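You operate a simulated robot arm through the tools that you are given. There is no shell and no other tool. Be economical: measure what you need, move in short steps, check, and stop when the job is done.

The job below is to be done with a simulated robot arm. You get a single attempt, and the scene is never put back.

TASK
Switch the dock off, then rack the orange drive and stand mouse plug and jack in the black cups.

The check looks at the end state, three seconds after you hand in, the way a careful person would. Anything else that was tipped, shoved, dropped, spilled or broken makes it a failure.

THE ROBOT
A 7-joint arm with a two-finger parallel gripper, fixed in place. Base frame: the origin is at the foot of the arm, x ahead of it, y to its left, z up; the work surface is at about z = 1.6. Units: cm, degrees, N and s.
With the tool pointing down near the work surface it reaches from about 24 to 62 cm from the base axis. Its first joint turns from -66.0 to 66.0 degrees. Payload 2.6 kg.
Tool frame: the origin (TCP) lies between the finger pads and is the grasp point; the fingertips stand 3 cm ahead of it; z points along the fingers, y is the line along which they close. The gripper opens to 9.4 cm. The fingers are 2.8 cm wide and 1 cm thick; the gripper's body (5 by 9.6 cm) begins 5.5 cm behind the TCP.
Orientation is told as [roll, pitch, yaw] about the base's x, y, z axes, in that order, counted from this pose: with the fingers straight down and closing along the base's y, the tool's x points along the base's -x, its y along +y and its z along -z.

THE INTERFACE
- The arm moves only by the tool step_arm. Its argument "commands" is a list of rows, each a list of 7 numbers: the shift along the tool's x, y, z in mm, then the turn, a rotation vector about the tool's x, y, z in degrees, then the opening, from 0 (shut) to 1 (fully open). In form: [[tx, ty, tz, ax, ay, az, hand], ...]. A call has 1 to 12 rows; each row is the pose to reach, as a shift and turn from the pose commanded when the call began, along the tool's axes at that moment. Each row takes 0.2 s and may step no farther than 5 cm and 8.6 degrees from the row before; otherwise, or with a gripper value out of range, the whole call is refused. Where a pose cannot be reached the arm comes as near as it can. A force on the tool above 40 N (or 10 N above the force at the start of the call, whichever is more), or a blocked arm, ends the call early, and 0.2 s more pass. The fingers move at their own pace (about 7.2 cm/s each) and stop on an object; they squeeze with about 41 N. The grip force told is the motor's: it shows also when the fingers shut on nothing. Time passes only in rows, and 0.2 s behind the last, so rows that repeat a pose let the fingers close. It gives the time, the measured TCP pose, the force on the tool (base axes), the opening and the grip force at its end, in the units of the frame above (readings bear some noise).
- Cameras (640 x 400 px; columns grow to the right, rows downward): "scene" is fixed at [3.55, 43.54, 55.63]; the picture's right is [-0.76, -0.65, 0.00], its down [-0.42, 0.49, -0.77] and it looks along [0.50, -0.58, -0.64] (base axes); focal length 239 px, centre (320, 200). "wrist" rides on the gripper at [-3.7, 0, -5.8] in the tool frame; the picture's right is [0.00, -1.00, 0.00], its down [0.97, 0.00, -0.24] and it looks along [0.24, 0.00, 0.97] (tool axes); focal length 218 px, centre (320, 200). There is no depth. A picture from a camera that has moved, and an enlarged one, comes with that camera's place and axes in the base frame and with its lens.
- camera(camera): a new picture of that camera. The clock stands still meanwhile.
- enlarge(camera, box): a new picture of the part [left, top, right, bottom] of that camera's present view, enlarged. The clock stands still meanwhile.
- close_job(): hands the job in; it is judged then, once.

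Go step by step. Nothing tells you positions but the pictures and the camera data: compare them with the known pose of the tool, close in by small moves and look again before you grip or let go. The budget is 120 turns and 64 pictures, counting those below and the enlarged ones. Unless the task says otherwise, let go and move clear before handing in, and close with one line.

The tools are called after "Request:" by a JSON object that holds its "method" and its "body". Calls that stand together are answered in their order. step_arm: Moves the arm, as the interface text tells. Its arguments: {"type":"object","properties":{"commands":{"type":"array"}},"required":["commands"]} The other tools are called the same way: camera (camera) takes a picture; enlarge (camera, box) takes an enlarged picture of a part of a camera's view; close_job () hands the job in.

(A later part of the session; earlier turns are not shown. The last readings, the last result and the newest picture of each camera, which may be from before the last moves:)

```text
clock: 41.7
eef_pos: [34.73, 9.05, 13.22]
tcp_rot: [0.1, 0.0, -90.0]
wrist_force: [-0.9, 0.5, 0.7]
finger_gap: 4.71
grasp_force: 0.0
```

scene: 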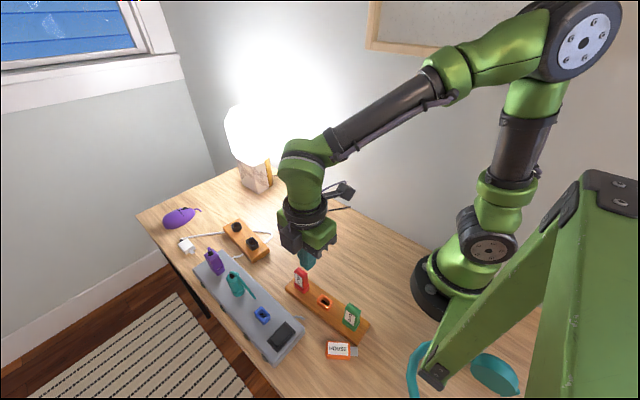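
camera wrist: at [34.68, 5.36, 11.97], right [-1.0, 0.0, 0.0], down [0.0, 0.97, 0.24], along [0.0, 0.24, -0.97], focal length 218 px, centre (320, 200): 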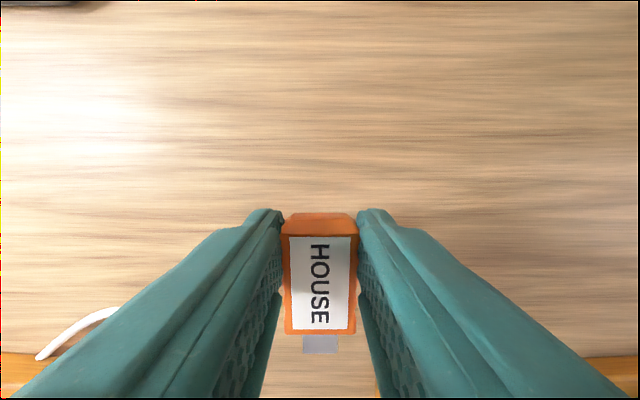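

The drive is set down in open space with its tongue toward +y. I'll flip the empty hand 180° to yaw +90 at this height.

Request:
{"method": "step_arm", "body": {"commands": [[0, 0, 0, 0, 0, -8.5, 0.5], [0, 0, 0, 0, 0, -17, 0.5], [0, 0, 0, 0, 0, -25.5, 0.5], [0, 0, 0, 0, 0, -34, 0.5], [0, 0, 0, 0, 0, -42.5, 0.5], [0, 0, 0, 0, 0, -51, 0.5], [0, 0, 0, 0, 0, -59.5, 0.5], [0, 0, 0, 0, 0, -68, 0.5], [0, 0, 0, 0, 0, -76.5, 0.5], [0, 0, 0, 0, 0, -85, 0.5], [0, 0, 0, 0, 0, -90, 0.5]]}}

Request:
{"method": "step_arm", "body": {"commands": [[0, 0, 0, 0, 0, -8.5, 0.5], [0, 0, 0, 0, 0, -17, 0.5], [0, 0, 0, 0, 0, -25.5, 0.5], [0, 0, 0, 0, 0, -34, 0.5], [0, 0, 0, 0, 0, -42.5, 0.5], [0, 0, 0, 0, 0, -51, 0.5], [0, 0, 0, 0, 0, -59.5, 0.5], [0, 0, 0, 0, 0, -68, 0.5], [0, 0, 0, 0, 0, -76.5, 0.5], [0, 0, 0, 0, 0, -85, 0.5], [0, 0, 0, 0, 0, -90, 0.5]]}}

Request:
{"method": "camera", "body": {"camera": "wrist"}}

```text
clock: 44.1
eef_pos: [34.79, 9.09, 13.5]
tcp_rot: [0.0, 0.0, 0.3]
wrist_force: [0.0, 0.6, -1.2]
finger_gap: 4.7
grasp_force: 0.1
```

```text
clock: 46.5
eef_pos: [34.79, 8.99, 13.47]
tcp_rot: [0.0, 0.0, 90.2]
wrist_force: [0.1, 0.0, 0.0]
finger_gap: 4.7
grasp_force: 0.1
```

```text
23 pictures are left
camera wrist: at [34.75, 12.71, 19.2], right [1.0, 0.0, 0.0], down [0.0, -0.97, 0.24], along [0.0, -0.24, -0.97], focal length 218 px, centre (320, 200)
```

wrist: 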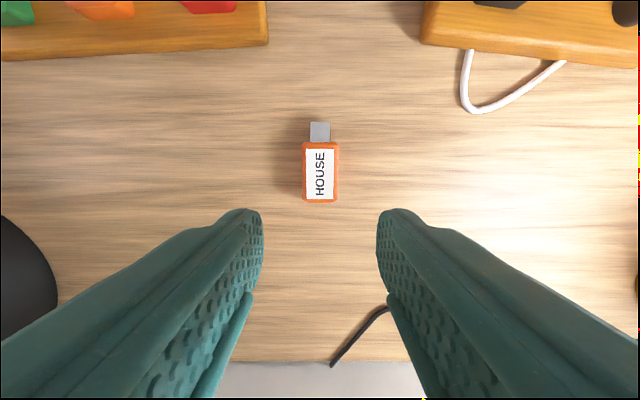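

The drive lies straight, with its body from y≈8.2 to 13.0 at x≈34.75. I'll tilt the hand 45° toward +y above it.

Request:
{"method": "step_arm", "body": {"commands": [[0, 0, 10, 0, -8, 0, 0.4], [0, 0, 20, 0, -16, 0, 0.4], [0, 0, 30, 0, -24, 0, 0.4], [0, 0, 40, 0, -32, 0, 0.4], [0, 0, 45, 0, -40, 0, 0.4], [0, 0, 50, 0, -45, 0, 0.4], [0, 0, 60, 0, -45, 0, 0.4], [0, 0, 65, 0, -45, 0, 0.4]]}}

Request:
{"method": "camera", "body": {"camera": "wrist"}}

Request:
{"method": "enlarge", "body": {"camera": "scene", "box": [270, 190, 430, 320]}}

```text
clock: 47.8
eef_pos: [33.26, 15.88, 12.32]
tcp_rot: [-8.3, -35.9, 108.0]
wrist_force: [0.3, 0.0, 0.0]
finger_gap: 3.74
grasp_force: 0.1
stopped in row 6: the arm was blocked; the commanded pose is now the measured one
```

```text
22 pictures are left
camera wrist: at [32.56, 15.27, 18.93], right [0.97, 0.23, 0.12], down [0.25, -0.89, -0.38], along [0.02, 0.39, -0.92], focal length 218 px, centre (320, 200)
```

wrist: 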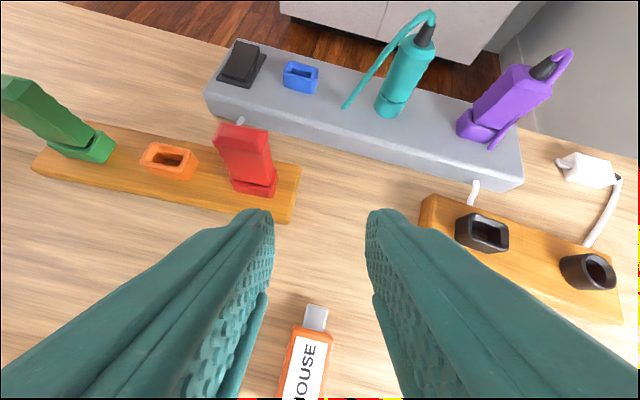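

```text
3.08 times, centred on (350, 255) of scene
camera zoom: at [3.55, 43.64, 55.52], right [-0.76, -0.65, 0.0], down [-0.42, 0.49, -0.77], along [0.5, -0.58, -0.64], focal length 736 px, centre (228, 31)
```

zoom: 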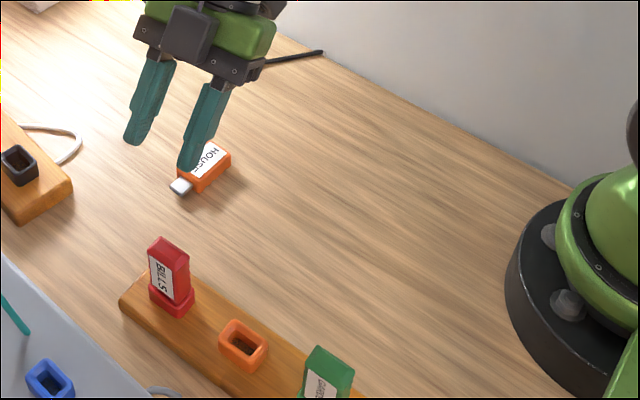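

The arm was blocked when tilting toward +y, probably by the wall or a joint, but nothing was touched. I'll untilt, turn the drive on the table so its tongue points outward, and tilt in that more natural direction.

Request:
{"method": "step_arm", "body": {"commands": [[9, 0, -6, -0.5, 7.34, 2.96, 0.4], [18, 0, -13, -1, 14.7, 5.9, 0.4], [27, 0, -19, -1.5, 22, 8.9, 0.4], [36, 0, -26, -2, 29.4, 11.8, 0.4], [45, -1, -32, -2.5, 36.7, 14.8, 0.4], [45, -1, -32, -2.5, 36.7, 14.8, 0.4]]}}

```text
clock: 49.2
eef_pos: [34.58, 9.99, 11.82]
tcp_rot: [0.8, -0.3, 89.3]
wrist_force: [0.5, -0.4, -0.4]
finger_gap: 3.77
grasp_force: 0.1
```

Request:
{"method": "step_arm", "body": {"commands": [[-5, -1.4, 20, -0.3, 0.8, -0.7, 0.4], [-5, -1.4, 40, -0.3, 0.8, -0.7, 0.4], [-5, -1.4, 60, -0.3, 0.8, -0.7, 0.4], [-5, -1.4, 72, -0.3, 0.8, -0.7, 0.4], [-5, -1.4, 80, -0.3, 0.8, -0.7, 0.4], [-5, -1.4, 84, -0.3, 0.8, -0.7, 0.4], [-5, -1.4, 84, -0.3, 0.8, -0.7, 0], [-5, -1.4, 84, -0.3, 0.8, -0.7, 0], [-5, -1.4, 84, -0.3, 0.8, -0.7, 0], [-5, -1.4, 84, -0.3, 0.8, -0.7, 0]]}}

```text
clock: 51.4
eef_pos: [34.59, 10.62, 3.46]
tcp_rot: [1.1, 0.5, 90.1]
wrist_force: [-0.6, 0.0, -0.1]
finger_gap: 2.83
grasp_force: 41.2
```

Gripped again. I'll lift 5 cm and level the hand, then turn it to yaw 30° and set it down.

Request:
{"method": "step_arm", "body": {"commands": [[0, 0, -10, 0, 0, 0, 0], [0, 0, -25, 1.1, -0.5, 0, 0], [0, 0, -40, 1.1, -0.5, 0, 0], [0, 0, -50, 1.1, -0.5, 0, 0]]}}

Request:
{"method": "step_arm", "body": {"commands": [[0, 0, 0, 0, 0, 6, 0], [0, 0, 0, 0, 0, 12, 0], [0, 0, 0, 0, 0, 18, 0], [0, 0, 0, 0, 0, 24, 0], [0, 0, 0, 0, 0, 30, 0], [0, 0, 0, 0, 0, 36, 0], [0, 0, 0, 0, 0, 42, 0], [0, 0, 0, 0, 0, 48, 0], [0, 0, 0, 0, 0, 54, 0], [0, 0, 10, 0, 0, 60, 0], [0, 0, 20, 0, 0, 60, 0], [0, 0, 30, 0, 0, 60, 0]]}}

Request:
{"method": "step_arm", "body": {"commands": [[0, 0, 8, 0, 0, 0, 0], [0, 0, 15, 0, 0, 0, 0], [0, 0, 20, 0, 0, 0, 0], [0, 0, 20, 0, 0, 0, 0.36], [0, 0, 20, 0, 0, 0, 0.4], [0, 0, 0, 0, 0, 0, 0.4], [0, 0, -30, 0, 0, 0, 0.4], [0, 0, -60, 0, 0, 0, 0.4]]}}

```text
clock: 52.4
eef_pos: [34.78, 10.76, 8.36]
tcp_rot: [-0.1, 0.0, 90.1]
wrist_force: [0.2, -0.1, 0.0]
finger_gap: 2.85
grasp_force: 41.0
```

```text
clock: 55.0
eef_pos: [34.77, 10.84, 5.35]
tcp_rot: [0.1, 0.1, 30.0]
wrist_force: [-0.2, -0.5, -0.5]
finger_gap: 2.84
grasp_force: 40.9
```

```text
clock: 56.8
eef_pos: [34.57, 10.7, 11.41]
tcp_rot: [0.0, -0.1, 30.1]
wrist_force: [0.2, 0.5, -0.2]
finger_gap: 3.76
grasp_force: 0.0
```

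Released at yaw 30°. Next I tilt the hand 45° outward and shift back 18 mm for the regrasp.

Request:
{"method": "step_arm", "body": {"commands": [[3, 0, 0, 0, -8, 0, 0.4], [6, 0, 0, 0, -16, 0, 0.4], [9, 0, 0, 0, -24, 0, 0.4], [12, 0, 0, 0, -32, 0, 0.4], [15, 0, 10, 0, -40, 0, 0.4], [18, 0, 20, 0, -45, 0, 0.4], [18, 0, 25, 0, -45, 0, 0.4]]}}

Request:
{"method": "camera", "body": {"camera": "wrist"}}

```text
clock: 58.4
eef_pos: [35.06, 10.04, 8.87]
tcp_rot: [0.3, -44.9, 29.9]
wrist_force: [-0.4, -0.6, 0.8]
finger_gap: 3.77
grasp_force: 0.0
out of reach, approached as far as the arm can: row 5, 6, 7
```

```text
20 pictures are left
camera wrist: at [33.77, 9.27, 15.65], right [0.5, -0.87, 0.0], down [-0.74, -0.43, -0.52], along [0.45, 0.26, -0.86], focal length 218 px, centre (320, 200)
```

wrist: 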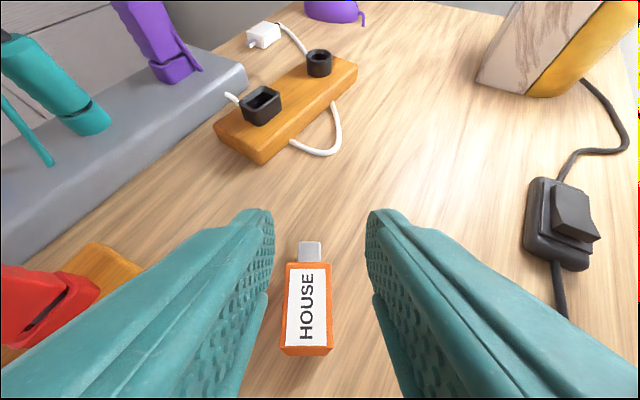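

The regrasp is slightly out of reach this close to the base. I'll pick the drive up vertically again and move it about 9 cm farther out.

Request:
{"method": "step_arm", "body": {"commands": [[-2, 2, -2, 0, 8, 0, 0.4], [-4, 3, -4, 0, 16, 0, 0.4], [-6, 4, -6, 0, 24, 0, 0.4], [-8, 6, -8, 0, 32, 0, 0.4], [-11, 8, -10, 0, 40, 0, 0.4], [-11, 8, -10, 0, 45, 0, 0.4], [-11, 8, -10, 0, 45, 0, 0.4]]}}

```text
clock: 60.0
eef_pos: [34.66, 10.72, 10.46]
tcp_rot: [0.0, 0.1, 30.1]
wrist_force: [0.5, -0.7, 0.7]
finger_gap: 3.77
grasp_force: 0.0
out of reach, approached as far as the arm can: row 2, 3
```

Request:
{"method": "step_arm", "body": {"commands": [[0, 0, 25, 0, 0, 0, 0.4], [0, 0, 45, 0, 0, 0, 0.4], [0, 0, 60, 0, 0, 0, 0.4], [0, 0, 67, 0, 0, 0, 0.4], [0, 0, 71, 0, 0, 0, 0.4], [0, 0, 71, 0, 0, 0, 0], [0, 0, 71, 0, 0, 0, 0], [0, 0, 71, 0, 0, 0, 0], [0, 0, 71, 0, 0, 0, 0], [0, 0, 60, 0, 0, 0, 0], [0, 0, 45, 0, 0, 0, 0]]}}

Request:
{"method": "step_arm", "body": {"commands": [[-15, 0, 0, 0, 0, 0, 0], [-35, 0, 0, 0, 0, 0, 0], [-55, 0, 0, 0, 0, 0, 0], [-75, 0, 0, 0, 0, 0, 0], [-90, 0, 5, 0, 0, 0, 0], [-90, 0, 15, 0, 0, 0, 0], [-90, 0, 22, 0, 0, 0, 0], [-90, 0, 26, 0, 0, 0, 0], [-90, 0, 26, 0, 0, 0, 0.36], [-90, 0, 26, 0, 0, 0, 0.4], [-90, 0, 0, 0, 0, 0, 0.4], [-90, 0, -40, 0, 0, 0, 0.4]]}}

```text
clock: 62.4
eef_pos: [34.74, 10.83, 6.02]
tcp_rot: [-0.1, 0.0, 30.1]
wrist_force: [-0.8, -0.5, -1.2]
finger_gap: 2.84
grasp_force: 40.9
```

```text
clock: 65.0
eef_pos: [42.54, 15.19, 10.06]
tcp_rot: [0.0, 0.1, 30.0]
wrist_force: [0.0, 0.1, -0.7]
finger_gap: 3.78
grasp_force: 0.1
```

Request:
{"method": "step_arm", "body": {"commands": [[3, 0, 0, 0, -8, 0, 0.4], [6, 0, 0, 0, -16, 0, 0.4], [9, 0, 0, 0, -24, 0, 0.4], [12, 0, 0, 0, -32, 0, 0.4], [15, 0, 5, 0, -40, 0, 0.4], [18, 0, 10, 0, -45, 0, 0.4], [18, 0, 20, 0, -45, 0, 0.4]]}}

Request:
{"method": "camera", "body": {"camera": "wrist"}}

```text
clock: 66.6
eef_pos: [40.89, 14.96, 8.41]
tcp_rot: [-0.9, -45.4, 31.5]
wrist_force: [0.0, 0.7, -0.8]
finger_gap: 3.78
grasp_force: 0.0
```

```text
19 pictures are left
camera wrist: at [39.52, 14.12, 15.03], right [0.51, -0.86, 0.01], down [-0.73, -0.44, -0.52], along [0.45, 0.26, -0.85], focal length 218 px, centre (320, 200)
```

wrist: 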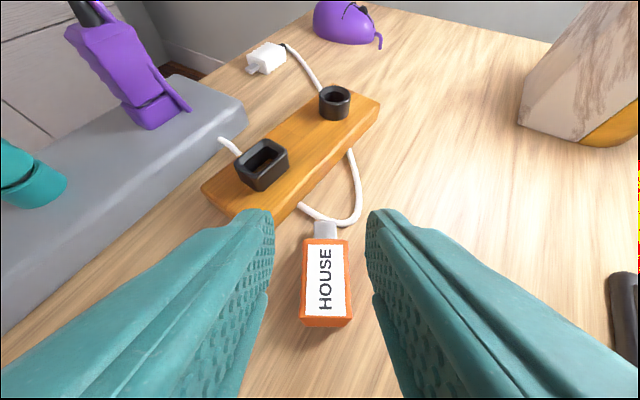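

The drive lines up well. I'll descend most of the way with a small correction and look.

Request:
{"method": "step_arm", "body": {"commands": [[5, -1, 5, 0, 0, 0, 0.4], [12, -2, 8, 0, 0, 0, 0.4], [21, -3, 12, 0, 0, 0, 0.4], [30, -3, 20, 0, 0, 0, 0.4], [34, -3, 24, 0, 0, 0, 0.4], [34, -3, 24, 0, 0, 0, 0.4]]}}

Request:
{"method": "camera", "body": {"camera": "wrist"}}

```text
clock: 68.0
eef_pos: [40.61, 14.24, 4.21]
tcp_rot: [-0.5, -45.3, 31.0]
wrist_force: [-0.5, -0.1, -0.1]
finger_gap: 3.74
grasp_force: 0.1
```

```text
18 pictures are left
camera wrist: at [39.28, 13.41, 10.82], right [0.51, -0.86, 0.01], down [-0.73, -0.44, -0.52], along [0.45, 0.26, -0.85], focal length 218 px, centre (320, 200)
```

wrist: 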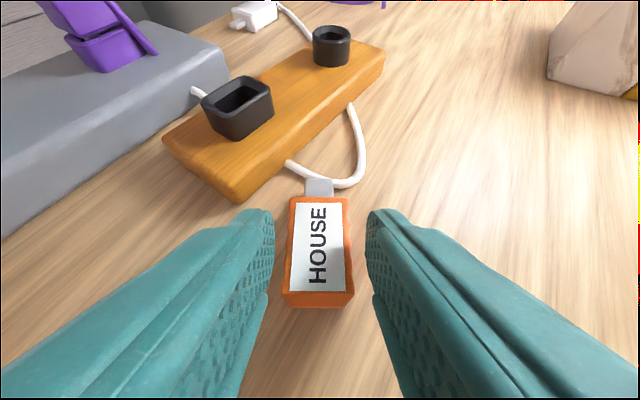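

Good alignment. I'll go down 8 mm, close, and lift slowly.

Request:
{"method": "step_arm", "body": {"commands": [[3, 0, 3, 0, 0, 0, 0.4], [6, 0, 6, 0, 0, 0, 0.4], [6, 0, 6, 0, 0, 0, 0], [6, 0, 6, 0, 0, 0, 0], [6, 0, 6, 0, 0, 0, 0], [6, 0, 6, 0, 0, 0, 0]]}}

Request:
{"method": "step_arm", "body": {"commands": [[-4, 0, -4, 0, 0, 0, 0], [-11, 0, -11, 0, 0, 0, 0], [-21, 0, -21, 0, 0, 0, 0], [-35, 0, -35, 0, 0, 0, 0], [-50, 0, -50, 0, 0, 0, 0], [-65, 0, -65, 0, 0, 0, 0], [-80, 0, -80, 0, 0, 0, 0], [-80, 0, -80, 0, 5, 0, 0], [-80, 0, -80, 0, 10, 0, 0], [-80, 0, -80, 0, 15, 0, 0]]}}

Request:
{"method": "camera", "body": {"camera": "wrist"}}

```text
clock: 69.4
eef_pos: [40.54, 13.87, 3.14]
tcp_rot: [0.1, -45.2, 30.1]
wrist_force: [2.2, 5.1, 11.7]
finger_gap: 2.84
grasp_force: 40.4
```

```text
clock: 71.6
eef_pos: [40.51, 13.84, 14.37]
tcp_rot: [0.2, -29.8, 29.9]
wrist_force: [0.2, 1.1, 0.9]
finger_gap: 2.83
grasp_force: 40.7
```

```text
17 pictures are left
camera wrist: at [40.84, 13.9, 21.13], right [0.5, -0.87, 0.0], down [-0.83, -0.48, -0.27], along [0.24, 0.14, -0.96], focal length 218 px, centre (320, 200)
```

wrist: 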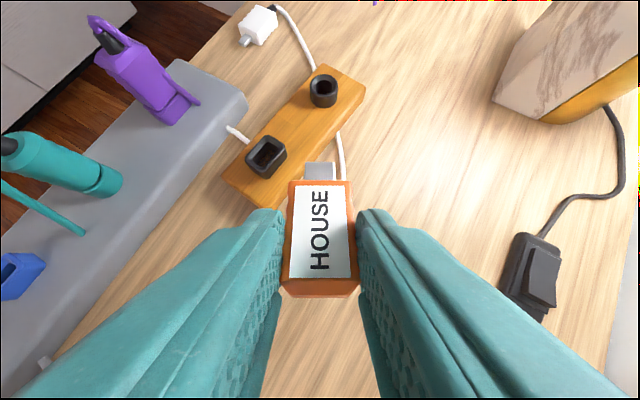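

The drive is firmly held at 45°. I'll now bring the tool upright while moving toward the rack at a safe height.

Request:
{"method": "step_arm", "body": {"commands": [[5, 11, -6, 0, 5, 0, 0], [11, 23, -12, 0, 10, 0, 0], [16, 35, -18, 0, 15, 0, 0], [22, 47, -24, 0, 20, 0, 0], [27, 58, -30, 0, 25, 0, 0], [33, 70, -36, 0, 29.8, 0, 0], [38, 82, -42, 0, 29.8, 0, 0], [43, 93, -48, 0, 29.8, 0, 0]]}}

```text
clock: 73.4
eef_pos: [30.46, 18.83, 16.3]
tcp_rot: [0.0, -0.3, 30.1]
wrist_force: [-0.2, -0.5, -0.3]
finger_gap: 2.84
grasp_force: 41.2
```

Request:
{"method": "step_arm", "body": {"commands": [[5, 9, 0, 0, 0, -5.2, 0], [9, 17, 0, 0, 0, -10.4, 0], [14, 26, 0, 0, 0, -15.6, 0], [19, 35, 0, 0, 0, -20.8, 0], [23, 43, 0, 0, 0, -26, 0], [28, 52, 0, 0, 0, -31.2, 0], [33, 61, 0, 0, 0, -36.4, 0], [37, 69, 0, 0, 0, -41.6, 0], [42, 78, 0, 0, 0, -46.8, 0], [46, 87, 0, 0, 0, -52, 0], [51, 96, 0, 0, 0, -57.2, 0], [56, 104, 0, 0, 0, -62.4, 0]]}}

Request:
{"method": "step_arm", "body": {"commands": [[0, 0, 0, 0, 5, 0, 0], [0, 0, 0, 0, 10, 0, 0], [0, 0, 0, 0, 15, 0, 0], [0, 0, 0, 0, 20, 0, 0], [0, 0, 0, 0, 25, 0, 0], [0, 0, 0, 0, 30, 0, 0], [0, 0, 0, 0, 35, 0, 0], [0, 0, 10, 0, 40, 0, 0], [0, 0, 20, 0, 44.7, 0, 0], [0, 0, 30, 0, 44.7, 0, 0], [0, 0, 35, 0, 44.7, 0, 0]]}}

Request:
{"method": "enlarge", "body": {"camera": "scene", "box": [250, 240, 390, 360]}}

Request:
{"method": "camera", "body": {"camera": "wrist"}}

```text
clock: 76.0
eef_pos: [20.4, 24.87, 16.51]
tcp_rot: [-0.2, -0.1, 92.6]
wrist_force: [-0.1, -0.3, 0.2]
finger_gap: 2.85
grasp_force: 40.9
```

```text
clock: 78.4
eef_pos: [20.5, 24.86, 12.98]
tcp_rot: [-0.2, 44.6, 92.5]
wrist_force: [-0.4, 0.1, 0.2]
finger_gap: 2.85
grasp_force: 40.8
```

```text
3.33 times, centred on (320, 300) of scene
camera zoom: at [3.55, 43.54, 55.63], right [-0.76, -0.65, 0.0], down [-0.42, 0.49, -0.77], along [0.5, -0.58, -0.64], focal length 798 px, centre (320, -133)
```

zoom: 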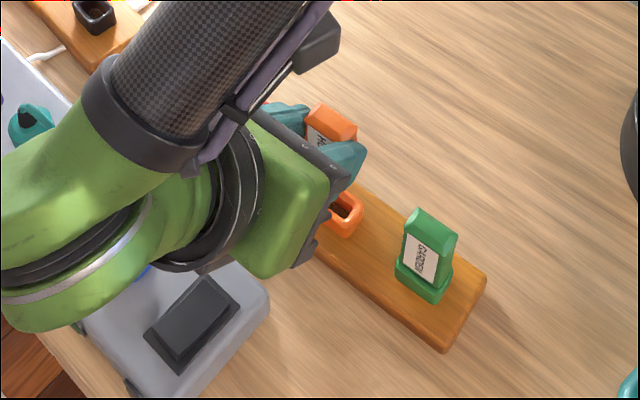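

```text
15 pictures are left
camera wrist: at [20.21, 31.62, 14.37], right [1.0, 0.04, 0.0], down [0.02, -0.52, 0.85], along [0.04, -0.85, -0.52], focal length 218 px, centre (320, 200)
```

wrist: 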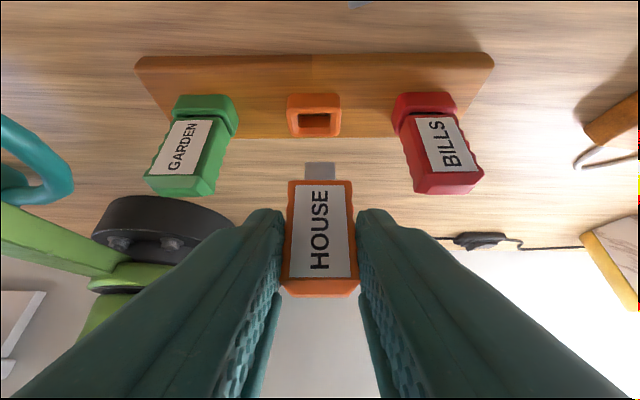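

The view shows the drive vertical with its tongue above the orange slot and the label facing the same way as its neighbours. I'll shift 2.5 mm toward -x and come down to just above the rim.

Request:
{"method": "step_arm", "body": {"commands": [[-5, 1, 5, 0, 0, 0, 0], [-11, 2, 11, 0, 0, 0, 0], [-16, 2.6, 16, 0, 0, 0, 0], [-20, 2.6, 20, 0, 0, 0, 0], [-22, 2.6, 22, 0, 0, 0, 0], [-22, 2.6, 22, 0, 0, 0, 0]]}}

Request:
{"method": "enlarge", "body": {"camera": "wrist", "box": [230, 90, 410, 220]}}

```text
clock: 79.8
eef_pos: [20.26, 24.98, 9.66]
tcp_rot: [-0.2, 44.5, 92.5]
wrist_force: [0.5, 0.6, -0.5]
finger_gap: 2.87
grasp_force: 40.9
```

```text
3.08 times, centred on (320, 155) of wrist
camera zoom: at [19.93, 31.63, 11.19], right [1.0, 0.04, 0.0], down [0.02, -0.52, 0.85], along [0.04, -0.85, -0.52], focal length 672 px, centre (320, 338)
```

zoom: 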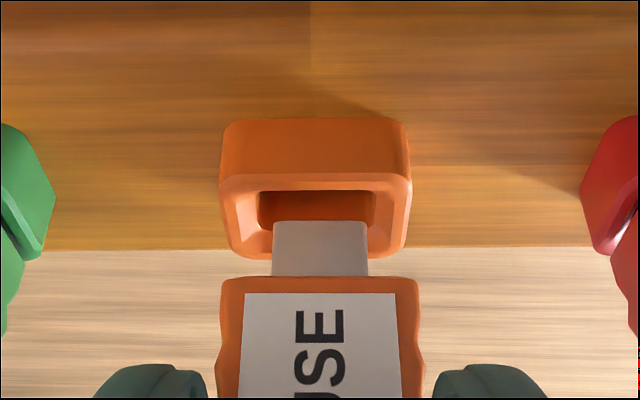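

The tongue lines up with the hole, about 0.6 mm off in x. I go down 5 mm with that correction and look again.

Request:
{"method": "step_arm", "body": {"commands": [[-1.4, 0.6, 1.4, 0, 0, 0, 0], [-2.8, 0.6, 2.8, 0, 0, 0, 0], [-3.5, 0.6, 3.5, 0, 0, 0, 0], [-3.5, 0.6, 3.5, 0, 0, 0, 0]]}}

Request:
{"method": "enlarge", "body": {"camera": "wrist", "box": [230, 90, 410, 220]}}

```text
clock: 80.8
eef_pos: [20.06, 24.85, 9.2]
tcp_rot: [-0.2, 44.7, 92.5]
wrist_force: [-0.2, 0.0, -0.5]
finger_gap: 2.86
grasp_force: 41.0
```

```text
3.08 times, centred on (320, 155) of wrist
camera zoom: at [19.85, 31.66, 10.71], right [1.0, 0.04, 0.0], down [0.02, -0.52, 0.85], along [0.04, -0.85, -0.52], focal length 672 px, centre (320, 338)
```

zoom: 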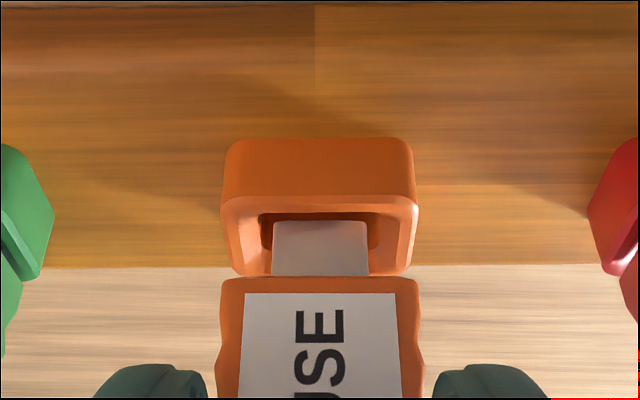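

Still centred, with the tip at about rim level. I continue down in small steps, watching the force.

Request:
{"method": "step_arm", "body": {"commands": [[-1.4, 0, 1.4, 0, 0, 0, 0], [-2.8, 0, 2.8, 0, 0, 0, 0], [-4.2, 0, 4.2, 0, 0, 0, 0], [-4.2, 0, 4.2, 0, 0, 0, 0]]}}

Request:
{"method": "enlarge", "body": {"camera": "wrist", "box": [230, 90, 410, 220]}}

```text
clock: 81.8
eef_pos: [20.06, 25.03, 8.51]
tcp_rot: [-0.2, 44.6, 92.5]
wrist_force: [-0.7, -3.9, 0.1]
finger_gap: 2.87
grasp_force: 41.9
```

```text
3.08 times, centred on (320, 155) of wrist
camera zoom: at [19.85, 31.68, 10.1], right [1.0, 0.04, 0.0], down [0.02, -0.52, 0.85], along [0.04, -0.85, -0.52], focal length 672 px, centre (320, 338)
```

zoom: 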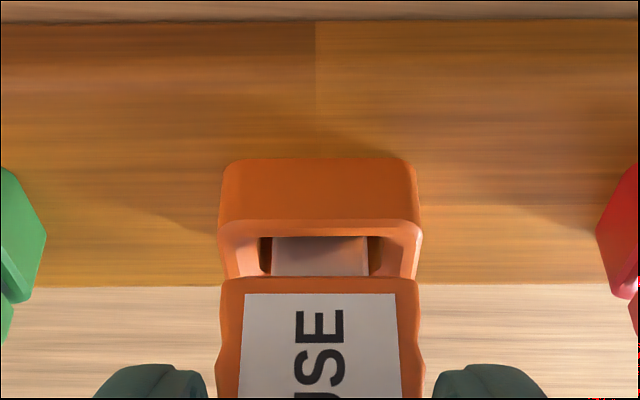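

The tongue is entering the slot with slight side load. I'll nudge 1 mm toward -y and push in to the stop.

Request:
{"method": "step_arm", "body": {"commands": [[-0.7, 0, 2.1, 0, 0, 0, 0], [-2.1, 0, 3.5, 0, 0, 0, 0], [-3.5, 0, 4.9, 0, 0, 0, 0], [-4.9, 0, 6.3, 0, 0, 0, 0], [-6.3, 0, 7.7, 0, 0, 0, 0]]}}

```text
clock: 83.0
eef_pos: [20.15, 24.86, 7.88]
tcp_rot: [-0.3, 44.6, 92.1]
wrist_force: [-2.3, -2.6, 26.2]
finger_gap: 2.87
grasp_force: 41.1
```

Request:
{"method": "enlarge", "body": {"camera": "wrist", "box": [230, 90, 410, 220]}}

```text
3.08 times, centred on (320, 155) of wrist
camera zoom: at [19.88, 31.6, 9.34], right [1.0, 0.04, 0.01], down [0.02, -0.52, 0.85], along [0.04, -0.85, -0.52], focal length 672 px, centre (320, 338)
```

zoom: 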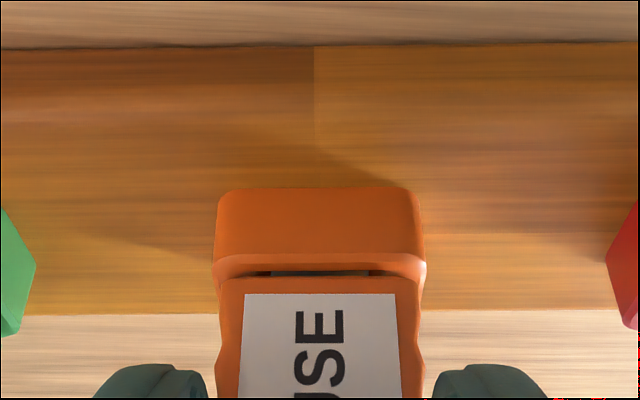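

Nearly seated. I'll push slightly more to confirm the stop.

Request:
{"method": "step_arm", "body": {"commands": [[-0.7, 0, 1.2, 0, 0, 0, 0], [-1.4, 0, 1.9, 0, 0, 0, 0], [-1.4, 0, 1.9, 0, 0, 0, 0]]}}

```text
clock: 83.8
eef_pos: [20.07, 24.85, 7.6]
tcp_rot: [-0.3, 44.7, 92.2]
wrist_force: [-1.5, 3.8, 37.1]
finger_gap: 2.85
grasp_force: 40.9
```

It is against the stop. I'll ease the load, release, and back off along the tool axis.

Request:
{"method": "step_arm", "body": {"commands": [[1.4, 0, -1.4, 0, 0, 0, 0], [2.1, 0, -2.1, 0, 0, 0, 0], [2.1, 0, -2.1, 0, 0, 0, 0.38], [2.1, 0, -2.1, 0, 0, 0, 0.4], [2.1, 0, -15, 0, 0, 0, 0.4], [2, 0, -35, 0, 0, 0, 0.4], [2, 0, -65, 0, 0, 0, 0.4], [2, 0, -95, 0, 0, 0, 0.4]]}}

Request:
{"method": "camera", "body": {"camera": "wrist"}}

```text
clock: 85.6
eef_pos: [19.82, 31.54, 14.33]
tcp_rot: [-0.1, 44.6, 92.3]
wrist_force: [-1.1, 0.3, -1.1]
finger_gap: 3.75
grasp_force: 0.1
```

```text
10 pictures are left
camera wrist: at [19.54, 38.18, 15.87], right [1.0, 0.04, 0.0], down [0.02, -0.52, 0.85], along [0.04, -0.85, -0.52], focal length 218 px, centre (320, 200)
```

wrist: 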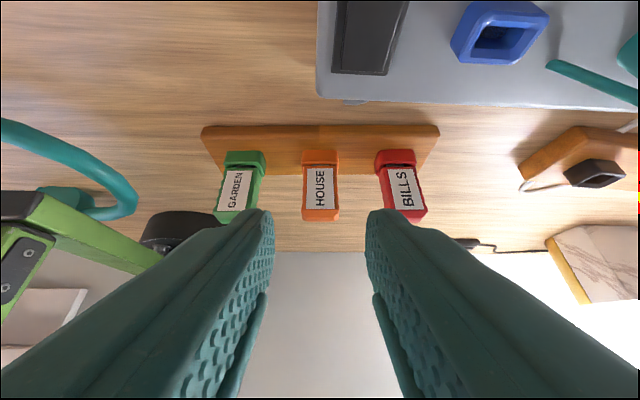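

The orange drive stands in its slot with its label facing like the others, so that part is done. Next is the teal jack at about (36, 34). I first untilt and rise.

Request:
{"method": "step_arm", "body": {"commands": [[10, 0, -10, 0, -7.5, 0, 0.6], [20, 0, -20, 0, -15, 0, 0.6], [30, 0, -30, 0, -22.5, 0, 0.8], [40, 0, -40, 0, -30, 0, 1], [42, 0, -42, 0, -37.5, 0, 1], [42, 0, -42, 0, -44.6, 0, 1], [42, 0, -42, 0, -44.6, 0, 1]]}}

```text
clock: 87.2
eef_pos: [19.87, 31.43, 20.38]
tcp_rot: [-0.3, -0.2, 92.5]
wrist_force: [-0.3, -0.3, -0.7]
finger_gap: 9.42
grasp_force: 0.0
```

Request:
{"method": "step_arm", "body": {"commands": [[0, -5, 0, 0, 0, 8.4, 1], [0, -20, 0, 0, 0, 16.8, 1], [-2, -36, 0, 0, 0, 25.2, 1], [-4, -52, 0, 0, 0, 33.6, 1], [-6, -68, 0, 0, 0, 42, 1], [-9, -84, 0, 0, 0, 50.4, 1], [-12, -100, 0, 0, 0, 58.8, 1], [-15, -116, 0, 0, 0, 67.2, 1], [-18, -132, 0, 0, 0, 75.6, 1], [-20, -148, 0, 0, 0, 84, 1], [-20, -160, 0, 0, 0, 92.5, 1], [-20, -160, 0, 0, 0, 92.5, 1]]}}

Request:
{"method": "camera", "body": {"camera": "wrist"}}

```text
clock: 89.8
eef_pos: [35.62, 34.08, 20.33]
tcp_rot: [0.0, -0.2, -0.1]
wrist_force: [-0.7, -0.3, -0.4]
finger_gap: 9.38
grasp_force: 0.1
```

```text
9 pictures are left
camera wrist: at [39.31, 34.08, 26.04], right [0.0, -1.0, 0.0], down [-0.97, 0.0, 0.24], along [-0.24, 0.0, -0.97], focal length 218 px, centre (320, 200)
```

wrist: 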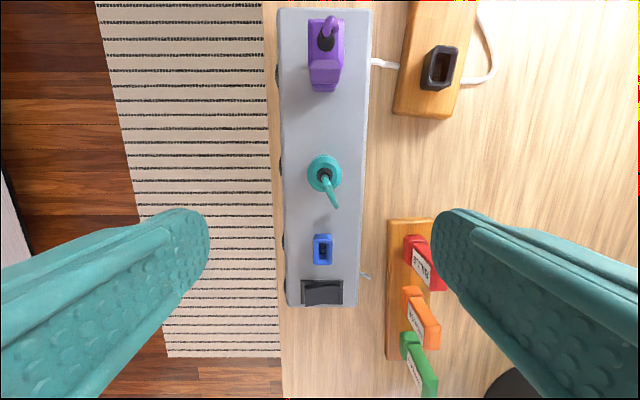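

The jack axis is at about (37.15, 33.85). I'll shift over it, descend to z≈7.9 and close.

Request:
{"method": "step_arm", "body": {"commands": [[-8, -1, 20, 0, 0, 0, 1], [-15, -2, 40, 0, 0, 0, 1], [-15, -2, 60, 0, 0, 0, 0.7], [-15, -2, 80, 0, 0, 0, 0.6], [-15, -2, 100, 0, 0, 0, 0.6], [-15, -2, 115, 0, 0, 0, 0.6], [-15, -2, 124, 0, 0, 0, 0.6], [-15, -2, 124, 0, 0, 0, 0.6]]}}

Request:
{"method": "camera", "body": {"camera": "wrist"}}

```text
clock: 91.6
eef_pos: [37.26, 33.95, 7.92]
tcp_rot: [0.0, -0.2, 0.0]
wrist_force: [-0.3, -0.1, -1.0]
finger_gap: 5.64
grasp_force: 0.0
```

```text
8 pictures are left
camera wrist: at [40.96, 33.89, 13.63], right [0.0, -1.0, 0.0], down [-0.97, 0.0, 0.24], along [-0.24, 0.0, -0.97], focal length 218 px, centre (320, 200)
```

wrist: 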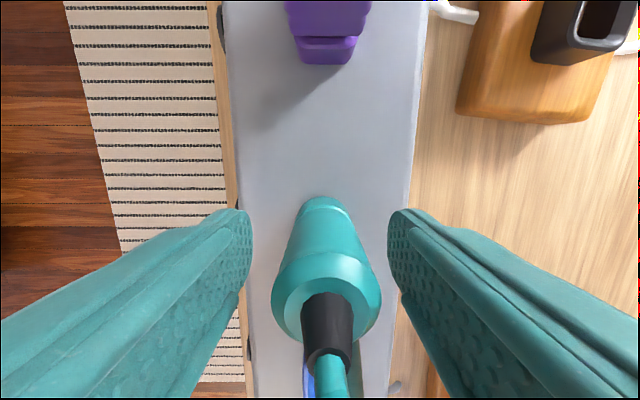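

The jack sits centred between the fingers, about 2 mm toward -y. I'll correct that, close and lift a little.

Request:
{"method": "step_arm", "body": {"commands": [[0, -2, 0, 0, 0, 0, 0.6], [0, -2, 0, 0, 0, 0, 0], [0, -2, 0, 0, 0, 0, 0], [0, -2, 0, 0, 0, 0, 0], [0, -2, 0, 0, 0, 0, 0]]}}

Request:
{"method": "step_arm", "body": {"commands": [[0, 0, -4, 0, 0, 0, 0], [0, 0, -10, 0, 0, 0, 0], [0, 0, -18, 0, 0, 0, 0], [0, 0, -28, 0, 0, 0, 0], [0, 0, -40, 0, 0, 0, 0], [0, 0, -55, 0, 0, 0, 0], [0, 0, -70, 0, 0, 0, 0], [0, 0, -80, 0, 0, 0, 0]]}}

```text
clock: 92.8
eef_pos: [37.19, 33.75, 7.89]
tcp_rot: [0.1, -0.3, 0.1]
wrist_force: [2.2, 6.4, -2.0]
finger_gap: 2.62
grasp_force: 40.6
```

```text
clock: 94.6
eef_pos: [37.16, 33.72, 15.92]
tcp_rot: [0.1, -0.1, 0.0]
wrist_force: [0.0, -1.0, -0.3]
finger_gap: 2.66
grasp_force: 41.1
```

The jack is out and held. I'll carry it toward the round cup, stopping short to measure the cup.

Request:
{"method": "step_arm", "body": {"commands": [[0, -10, -5, 0, 0, 0, 0], [-5, -25, -10, 0, 0, 0, 0], [-12, -42, -10, 0, 0, 0, 0], [-22, -60, -10, 0, 0, 0, 0], [-36, -78, -10, 0, 0, 0, 0], [-52, -94, -10, 0, 0, 0, 0], [-70, -106, -10, 0, 0, 0, 0], [-90, -115, -10, 0, 0, 0, 0], [-108, -117, -10, 0, 0, 0, 0], [-120, -117, -10, 0, 0, 0, 0], [-128, -117, -10, 0, 0, 0, 0], [-128, -117, -10, 0, 0, 0, 0]]}}

Request:
{"method": "camera", "body": {"camera": "wrist"}}

```text
clock: 97.2
eef_pos: [50.26, 21.79, 16.93]
tcp_rot: [0.0, 0.0, 0.0]
wrist_force: [-0.5, -1.0, 0.0]
finger_gap: 2.66
grasp_force: 40.9
```

```text
7 pictures are left
camera wrist: at [53.78, 21.84, 22.72], right [0.0, -1.0, 0.0], down [-0.97, 0.0, 0.24], along [-0.24, 0.0, -0.97], focal length 218 px, centre (320, 200)
```

wrist: 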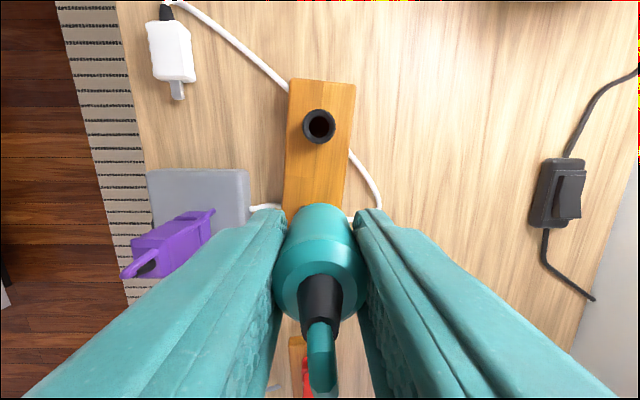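

The round cup is at (55.5, 21.93). I'll position the jack above it and come down near the rim.

Request:
{"method": "step_arm", "body": {"commands": [[-12, 0, 0, 0, 0, 0, 0], [-25, 1, 0, 0, 0, 0, 0], [-38, 1, 0, 0, 0, 0, 0], [-48, 1.4, 10, 0, 0, 0, 0], [-51.4, 1.4, 25, 0, 0, 0, 0], [-51.4, 1.4, 40, 0, 0, 0, 0], [-51.4, 1.4, 52, 0, 0, 0, 0], [-51.4, 1.4, 60, 0, 0, 0, 0], [-51.4, 1.4, 60, 0, 0, 0, 0]]}}

Request:
{"method": "enlarge", "body": {"camera": "scene", "box": [200, 180, 300, 280]}}

```text
clock: 99.2
eef_pos: [55.33, 22.06, 11.01]
tcp_rot: [0.0, -0.2, 0.0]
wrist_force: [0.1, 0.4, -0.7]
finger_gap: 2.64
grasp_force: 41.3
```

```text
4.00 times, centred on (250, 230) of scene
camera zoom: at [3.55, 43.54, 55.63], right [-0.76, -0.65, 0.0], down [-0.42, 0.49, -0.77], along [0.5, -0.58, -0.64], focal length 957 px, centre (600, 80)
```

zoom: 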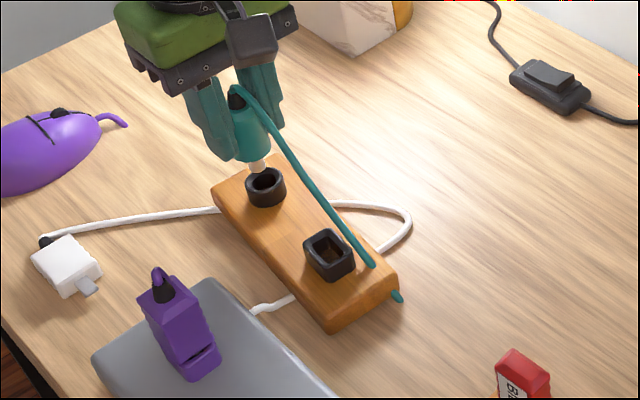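

The jack pin is right above the round cup, but its cord trails along -x over the square cup. I'll rise a bit and turn the jack 80° so that the cord points toward -y, clear of the other cup.

Request:
{"method": "step_arm", "body": {"commands": [[0, 0, -15, 0, 0, 0, 0], [0, 0, -30, 0, 0, 0, 0], [0, 0, -40, 0, 0, -6, 0], [0, 0, -40, 0, 0, -12, 0], [0, 0, -40, 0, 0, -18, 0], [0, 0, -40, 0, 0, -24, 0], [0, 0, -40, 0, 0, -30, 0], [0, 0, -40, 0, 0, -36, 0], [0, 0, -40, 0, 0, -42, 0], [0, 0, -40, 0, 0, -48, 0], [0, 0, -40, 0, 0, -54, 0], [0, 0, -40, 0, 0, -60, 0]]}}

Request:
{"method": "step_arm", "body": {"commands": [[0, 0, 0, 0, 0, -5, 0], [0, 0, 0, 0, 0, -10, 0], [0, 0, 0, 0, 0, -15, 0], [0, 0, 0, 0, 0, -20, 0], [0, 0, 10, 0, 0, -20, 0], [0, 0, 22, 0, 0, -20, 0], [0, 0, 34, 0, 0, -20, 0], [0, 0, 40, 0, 0, -20, 0], [0, 0, 40, 0, 0, -20, 0]]}}

Request:
{"method": "enlarge", "body": {"camera": "scene", "box": [200, 170, 310, 280]}}

```text
clock: 101.8
eef_pos: [55.09, 22.14, 14.91]
tcp_rot: [-0.2, -0.1, 60.2]
wrist_force: [1.0, -0.2, -0.6]
finger_gap: 2.67
grasp_force: 40.5
```

```text
clock: 103.8
eef_pos: [55.15, 22.11, 11.09]
tcp_rot: [0.0, 0.0, 79.9]
wrist_force: [0.3, -0.9, 0.4]
finger_gap: 2.63
grasp_force: 40.9
```

```text
3.64 times, centred on (255, 225) of scene
camera zoom: at [3.55, 43.54, 55.63], right [-0.76, -0.65, 0.0], down [-0.42, 0.49, -0.77], along [0.5, -0.58, -0.64], focal length 870 px, centre (556, 109)
```

zoom: 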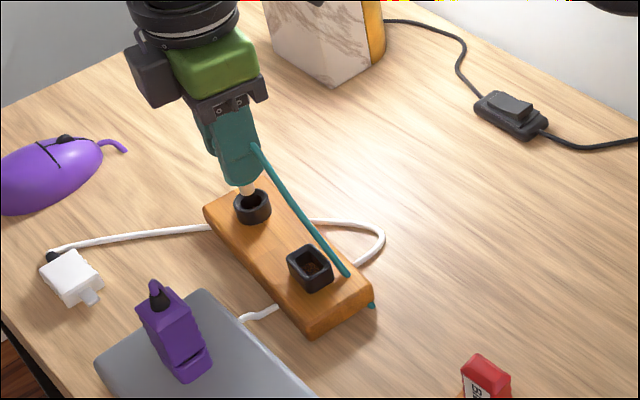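

The cord is limp and simply trails, so I'll carry on. The pin is over the round cup. I correct 2.7 mm in x and lower gently, watching the force.

Request:
{"method": "step_arm", "body": {"commands": [[0.7, -2.7, 0, 0, 0, 0, 0], [0.7, -2.7, 5, 0, 0, 0, 0], [0.7, -2.7, 10, 0, 0, 0, 0], [0.7, -2.7, 14, 0, 0, 0, 0], [0.7, -2.7, 18, 0, 0, 0, 0], [0.7, -2.7, 22, 0, 0, 0, 0]]}}

```text
clock: 105.2
eef_pos: [55.44, 22.06, 8.71]
tcp_rot: [-0.1, -0.1, 79.9]
wrist_force: [0.0, 0.1, 0.1]
finger_gap: 2.63
grasp_force: 41.1
```

Request:
{"method": "step_arm", "body": {"commands": [[1, 0, 3, 0, 0, 0, 0], [1, 0, 6, 0, 0, 0, 0], [1, 0, 9, 0, 0, 0, 0], [1, 0, 12, 0, 0, 0, 0], [1, 0, 15, 0, 0, 0, 0]]}}

```text
clock: 106.4
eef_pos: [55.71, 22.24, 7.84]
tcp_rot: [-0.8, -0.6, 79.9]
wrist_force: [-4.4, 1.5, 36.5]
finger_gap: 2.61
grasp_force: 41.4
```

Request:
{"method": "enlarge", "body": {"camera": "scene", "box": [210, 190, 270, 250]}}

```text
6.67 times, centred on (240, 220) of scene
camera zoom: at [3.53, 43.53, 55.64], right [-0.76, -0.65, 0.0], down [-0.42, 0.49, -0.77], along [0.5, -0.58, -0.64], focal length 1595 px, centre (853, 67)
```

zoom: 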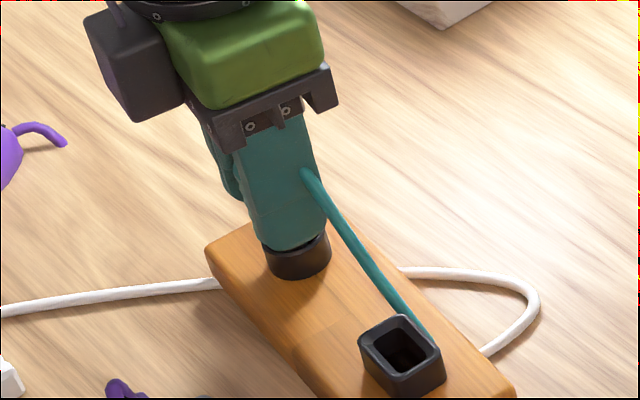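

The jack looks seated on the cup rim. I ease the load, release and rise straight up.

Request:
{"method": "step_arm", "body": {"commands": [[0, 0, -3, 0, 0, 0, 0], [0, 0, -5, 0, 0, 0, 0], [0, 0, -5, 0, 0, 0, 0.5], [0, 0, -5, 0, 0, 0, 0.6], [0, 0, -5, 0, 0, 0, 0.6], [0, 0, -25, 0, 0, 0, 0.6], [0, 0, -50, 0, 0, 0, 0.6], [0, 0, -80, 0, 0, 0, 0.6], [0, 0, -110, 0, 0, 0, 0.6], [0, 0, -110, 0, 0, 0, 0.6]]}}

Request:
{"method": "enlarge", "body": {"camera": "scene", "box": [180, 180, 300, 280]}}

```text
clock: 108.6
eef_pos: [55.53, 22.0, 18.19]
tcp_rot: [-0.2, -0.1, 80.0]
wrist_force: [1.0, -0.1, 0.9]
finger_gap: 5.63
grasp_force: 0.1
```

```text
4.00 times, centred on (240, 230) of scene
camera zoom: at [3.55, 43.54, 55.63], right [-0.76, -0.65, 0.0], down [-0.42, 0.49, -0.77], along [0.5, -0.58, -0.64], focal length 957 px, centre (640, 80)
```

zoom: 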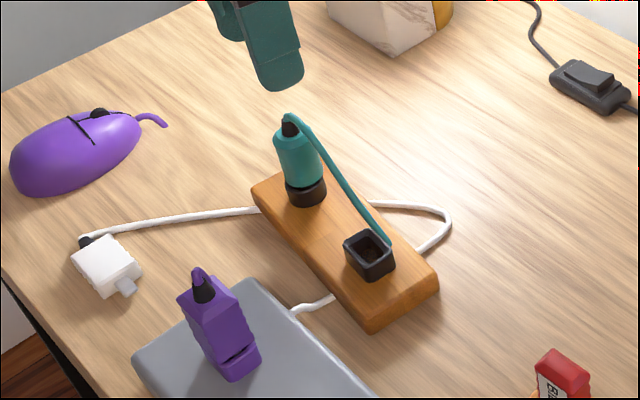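

The jack stands upright in the round cup and the hand is clear. Next is the purple mouse plug at about (46.2, 33.65). I'll move above it, turning back to yaw 0.

Request:
{"method": "step_arm", "body": {"commands": [[-5, 5, 0, 0, 0, 8, 0.6], [-15, 17, 0, 0, 0, 16, 0.6], [-26, 29, 0, 0, 0, 24, 0.6], [-37, 42, 0, 0, 0, 32, 0.6], [-48, 55, 0, 0, 0, 40, 0.6], [-59, 68, 0, 0, 0, 48, 0.6], [-70, 80, 0, 0, 0, 56, 0.6], [-81, 92, 0, 0, 0, 64, 0.6], [-92, 104, 0, 0, 0, 72, 0.6], [-98.5, 112, 0, 0, 0, 80, 0.6], [-98.5, 112, 0, 0, 0, 80, 0.6]]}}

Request:
{"method": "camera", "body": {"camera": "wrist"}}

```text
clock: 111.0
eef_pos: [46.02, 33.38, 18.25]
tcp_rot: [0.0, -0.2, 0.0]
wrist_force: [-0.7, -0.7, 0.3]
finger_gap: 5.65
grasp_force: 0.1
```

```text
2 pictures are left
camera wrist: at [49.73, 33.5, 24.03], right [0.0, -1.0, 0.0], down [-0.97, 0.0, 0.24], along [-0.24, 0.0, -0.97], focal length 218 px, centre (320, 200)
```

wrist: 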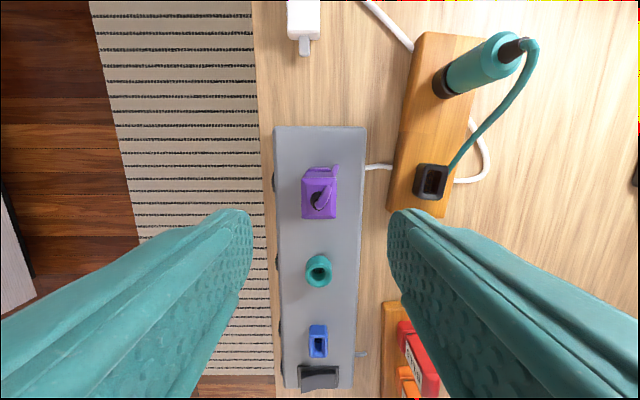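

The plug is centred at about (46.1, 33.5), and the square cup hole at about (46.4, 22.7) with the block yawed about -4°. I'll descend, close, and check the gap.

Request:
{"method": "step_arm", "body": {"commands": [[-1, 1.2, 25, 0, 0, 0, 0.6], [-1, 1.2, 50, 0, 0, 0, 0.6], [-1, 1.2, 70, 0, 0, 0, 0.6], [-1, 1.2, 88, 0, 0, 0, 0.6], [-1, 1.2, 98, 0, 0, 0, 0.6], [-1, 1.2, 104, 0, 0, 0, 0.6], [-1, 1.2, 104, 0, 0, 0, 0], [-1, 1.2, 104, 0, 0, 0, 0], [-1, 1.2, 104, 0, 0, 0, 0], [-1, 1.2, 104, 0, 0, 0, 0]]}}

```text
clock: 113.2
eef_pos: [46.25, 33.52, 7.82]
tcp_rot: [-0.1, -0.2, 0.1]
wrist_force: [-1.0, -0.8, -0.5]
finger_gap: 2.83
grasp_force: 41.6
```

Gripped and centred. I lift slowly.

Request:
{"method": "step_arm", "body": {"commands": [[0, 0, -4, 0, 0, 0, 0], [0, 0, -10, 0, 0, 0, 0], [0, 0, -18, 0, 0, 0, 0], [0, 0, -28, 0, 0, 0, 0], [0, 0, -40, 0, 0, 0, 0], [0, 0, -52, 0, 0, 0, 0], [0, 0, -64, 0, 0, 0, 0], [0, 0, -76, 0, 0, 0, 0], [0, 0, -80, 0, 0, 0, 0]]}}

```text
clock: 115.2
eef_pos: [46.24, 33.52, 15.84]
tcp_rot: [0.0, -0.1, 0.0]
wrist_force: [0.6, -0.3, 0.1]
finger_gap: 2.84
grasp_force: 40.7
```

The plug is out. I carry it to just short of the square cup, aligned to yaw -4°, and measure the cup.

Request:
{"method": "step_arm", "body": {"commands": [[5, -8, -10, 0, 0, 0, 0], [12, -20, -10, 0, 0, 0, 0], [20, -34, -10, 0, 0, 1, 0], [28, -48, -10, 0, 0, 2, 0], [34, -62, -10, 0, 0, 3, 0], [40, -76, -10, 0, 0, 4, 0], [45, -90, -10, 0, 0, 4, 0], [48, -102, -10, 0, 0, 4, 0], [48, -108, -10, 0, 0, 4, 0], [48, -108, -10, 0, 0, 4, 0]]}}

Request:
{"method": "camera", "body": {"camera": "wrist"}}

```text
clock: 117.4
eef_pos: [41.34, 22.84, 16.91]
tcp_rot: [0.0, -0.2, -4.0]
wrist_force: [0.3, -0.1, 0.5]
finger_gap: 2.82
grasp_force: 40.7
```

```text
1 pictures are left
camera wrist: at [45.09, 22.58, 22.69], right [-0.07, -1.0, 0.0], down [-0.97, 0.07, 0.24], along [-0.24, 0.02, -0.97], focal length 218 px, centre (320, 200)
```

wrist: 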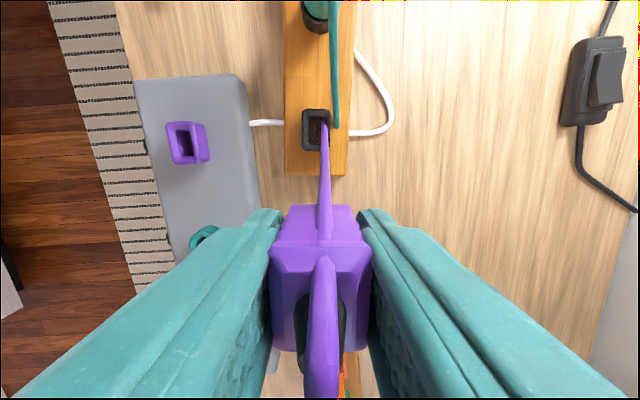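

The cup is at (46.4, 22.8), so I target TCP (46.5, 22.73) with yaw -5°. I go above it and come down to a hover.

Request:
{"method": "step_arm", "body": {"commands": [[-12, 1, 0, 0, 0, 0.5, 0], [-25, 2, 0, 0, 0, 1, 0], [-38, 2.5, 0, 0, 0, 1, 0], [-48, 2.5, 0, 0, 0, 1, 0], [-51.6, 2.5, 10, 0, 0, 1, 0], [-51.6, 2.5, 22, 0, 0, 1, 0], [-51.6, 2.5, 34, 0, 0, 1, 0], [-51.6, 2.5, 46, 0, 0, 1, 0], [-51.6, 2.5, 54, 0, 0, 1, 0], [-51.6, 2.5, 54, 0, 0, 1, 0]]}}

```text
clock: 119.6
eef_pos: [46.69, 22.89, 11.54]
tcp_rot: [0.0, -0.2, -5.0]
wrist_force: [0.4, 0.1, -0.3]
finger_gap: 2.82
grasp_force: 41.3
```

Request:
{"method": "step_arm", "body": {"commands": [[0, 0, 3, 0, 0, 0, 0], [0, 0, 5, 0, 0, 0, 0]]}}

Request:
{"method": "step_arm", "body": {"commands": [[0, 0, 3, 0, 0, 0, 0], [0, 0, 5, 0, 0, 0, 0]]}}

```text
clock: 120.2
eef_pos: [46.64, 22.81, 11.05]
tcp_rot: [0.0, -0.1, -5.0]
wrist_force: [-0.9, 0.2, -1.1]
finger_gap: 2.83
grasp_force: 41.3
```

```text
clock: 120.8
eef_pos: [46.61, 22.82, 10.66]
tcp_rot: [0.0, -0.2, -5.1]
wrist_force: [0.1, -0.5, -0.3]
finger_gap: 2.82
grasp_force: 41.7
```

Position is steady. I now lower in 3 mm steps, watching the force; seating is expected near z≈7.8.

Request:
{"method": "step_arm", "body": {"commands": [[0.5, -0.5, 3, 0, 0, 0, 0], [0.5, -0.5, 6, 0, 0, 0, 0], [0.5, -0.5, 9, 0, 0, 0, 0], [0.5, -0.5, 12, 0, 0, 0, 0]]}}

```text
clock: 121.8
eef_pos: [46.49, 22.68, 9.3]
tcp_rot: [0.0, -0.1, -5.0]
wrist_force: [0.5, 1.0, -0.7]
finger_gap: 2.85
grasp_force: 41.1
```

Request:
{"method": "step_arm", "body": {"commands": [[0, 0, 2, 0, 0, 0, 0], [0, 0, 4, 0, 0, 0, 0], [0, 0, 6, 0, 0, 0, 0]]}}

```text
clock: 122.6
eef_pos: [46.52, 22.76, 8.57]
tcp_rot: [0.0, -0.3, -5.0]
wrist_force: [-0.4, -0.3, -0.2]
finger_gap: 2.86
grasp_force: 41.0
```

Request:
{"method": "step_arm", "body": {"commands": [[0, 0, 2, 0, 0, 0, 0], [0, 0, 4, 0, 0, 0, 0], [0, 0, 6, 0, 0, 0, 0], [0, 0, 8, 0, 0, 0, 0]]}}

```text
clock: 123.6
eef_pos: [46.57, 22.6, 7.91]
tcp_rot: [0.1, -0.1, -4.9]
wrist_force: [-0.9, -0.1, -1.8]
finger_gap: 2.86
grasp_force: 41.2
```

No resistance so far, so the plug is in the cup. I continue to the stop.

Request:
{"method": "step_arm", "body": {"commands": [[0, 0, 2, 0, 0, 0, 0], [0, 0, 4, 0, 0, 0, 0], [0, 0, 6, 0, 0, 0, 0], [0, 0, 8, 0, 0, 0, 0]]}}

```text
clock: 124.6
eef_pos: [46.59, 22.71, 7.05]
tcp_rot: [0.0, -0.1, -5.1]
wrist_force: [0.4, -0.8, 0.3]
finger_gap: 2.81
grasp_force: 41.1
```

Request:
{"method": "step_arm", "body": {"commands": [[0, 0, 1.5, 0, 0, 0, 0], [0, 0, 3, 0, 0, 0, 0], [0, 0, 4.5, 0, 0, 0, 0]]}}

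```text
clock: 125.4
eef_pos: [46.65, 22.72, 6.93]
tcp_rot: [0.2, -0.4, -5.0]
wrist_force: [-8.4, -4.6, 32.4]
finger_gap: 2.82
grasp_force: 41.4
```

There's firm contact at the stop. I ease off, release, and rise straight up, then over to the base side.

Request:
{"method": "step_arm", "body": {"commands": [[0, 0, -2, 0, 0, 0, 0], [0, 0, -3, 0, 0, 0, 0], [0, 0, -3, 0, 0, 0, 0.4], [0, 0, -3, 0, 0, 0, 0.45], [0, 0, -3, 0, 0, 0, 0.45], [0, 0, -15, 0, 0, 0, 0.45], [0, 0, -35, 0, 0, 0, 0.45], [0, 0, -60, 0, 0, 0, 0.5], [0, 0, -90, 0, 0, 0, 0.5], [0, 0, -120, 0, 0, 0, 0.5]]}}

Request:
{"method": "step_arm", "body": {"commands": [[20, -20, -20, 0, 0, 0, 0.5], [45, -45, -40, 0, 0, 0, 0.5], [70, -70, -60, 0, 0, 0, 0.5], [95, -95, -80, 0, 0, 0, 0.5], [115, -120, -100, 0, 0, 0, 0.5], [115, -140, -110, 0, 0, 0, 0.5]]}}

Request:
{"method": "enlarge", "body": {"camera": "scene", "box": [150, 180, 390, 370]}}

```text
clock: 127.6
eef_pos: [46.48, 22.63, 18.47]
tcp_rot: [0.0, -0.2, -5.0]
wrist_force: [0.8, -0.3, -0.5]
finger_gap: 4.68
grasp_force: 0.0
```

```text
clock: 129.0
eef_pos: [33.8, 9.8, 29.49]
tcp_rot: [0.0, -0.2, -5.0]
wrist_force: [-0.7, 0.3, -0.6]
finger_gap: 4.69
grasp_force: 0.0
```

```text
2.11 times, centred on (270, 275) of scene
camera zoom: at [3.55, 43.54, 55.63], right [-0.76, -0.65, 0.0], down [-0.42, 0.49, -0.77], along [0.5, -0.58, -0.64], focal length 504 px, centre (425, 42)
```

zoom: 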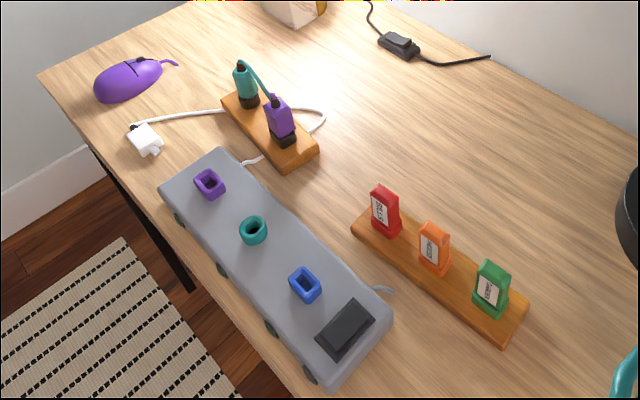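

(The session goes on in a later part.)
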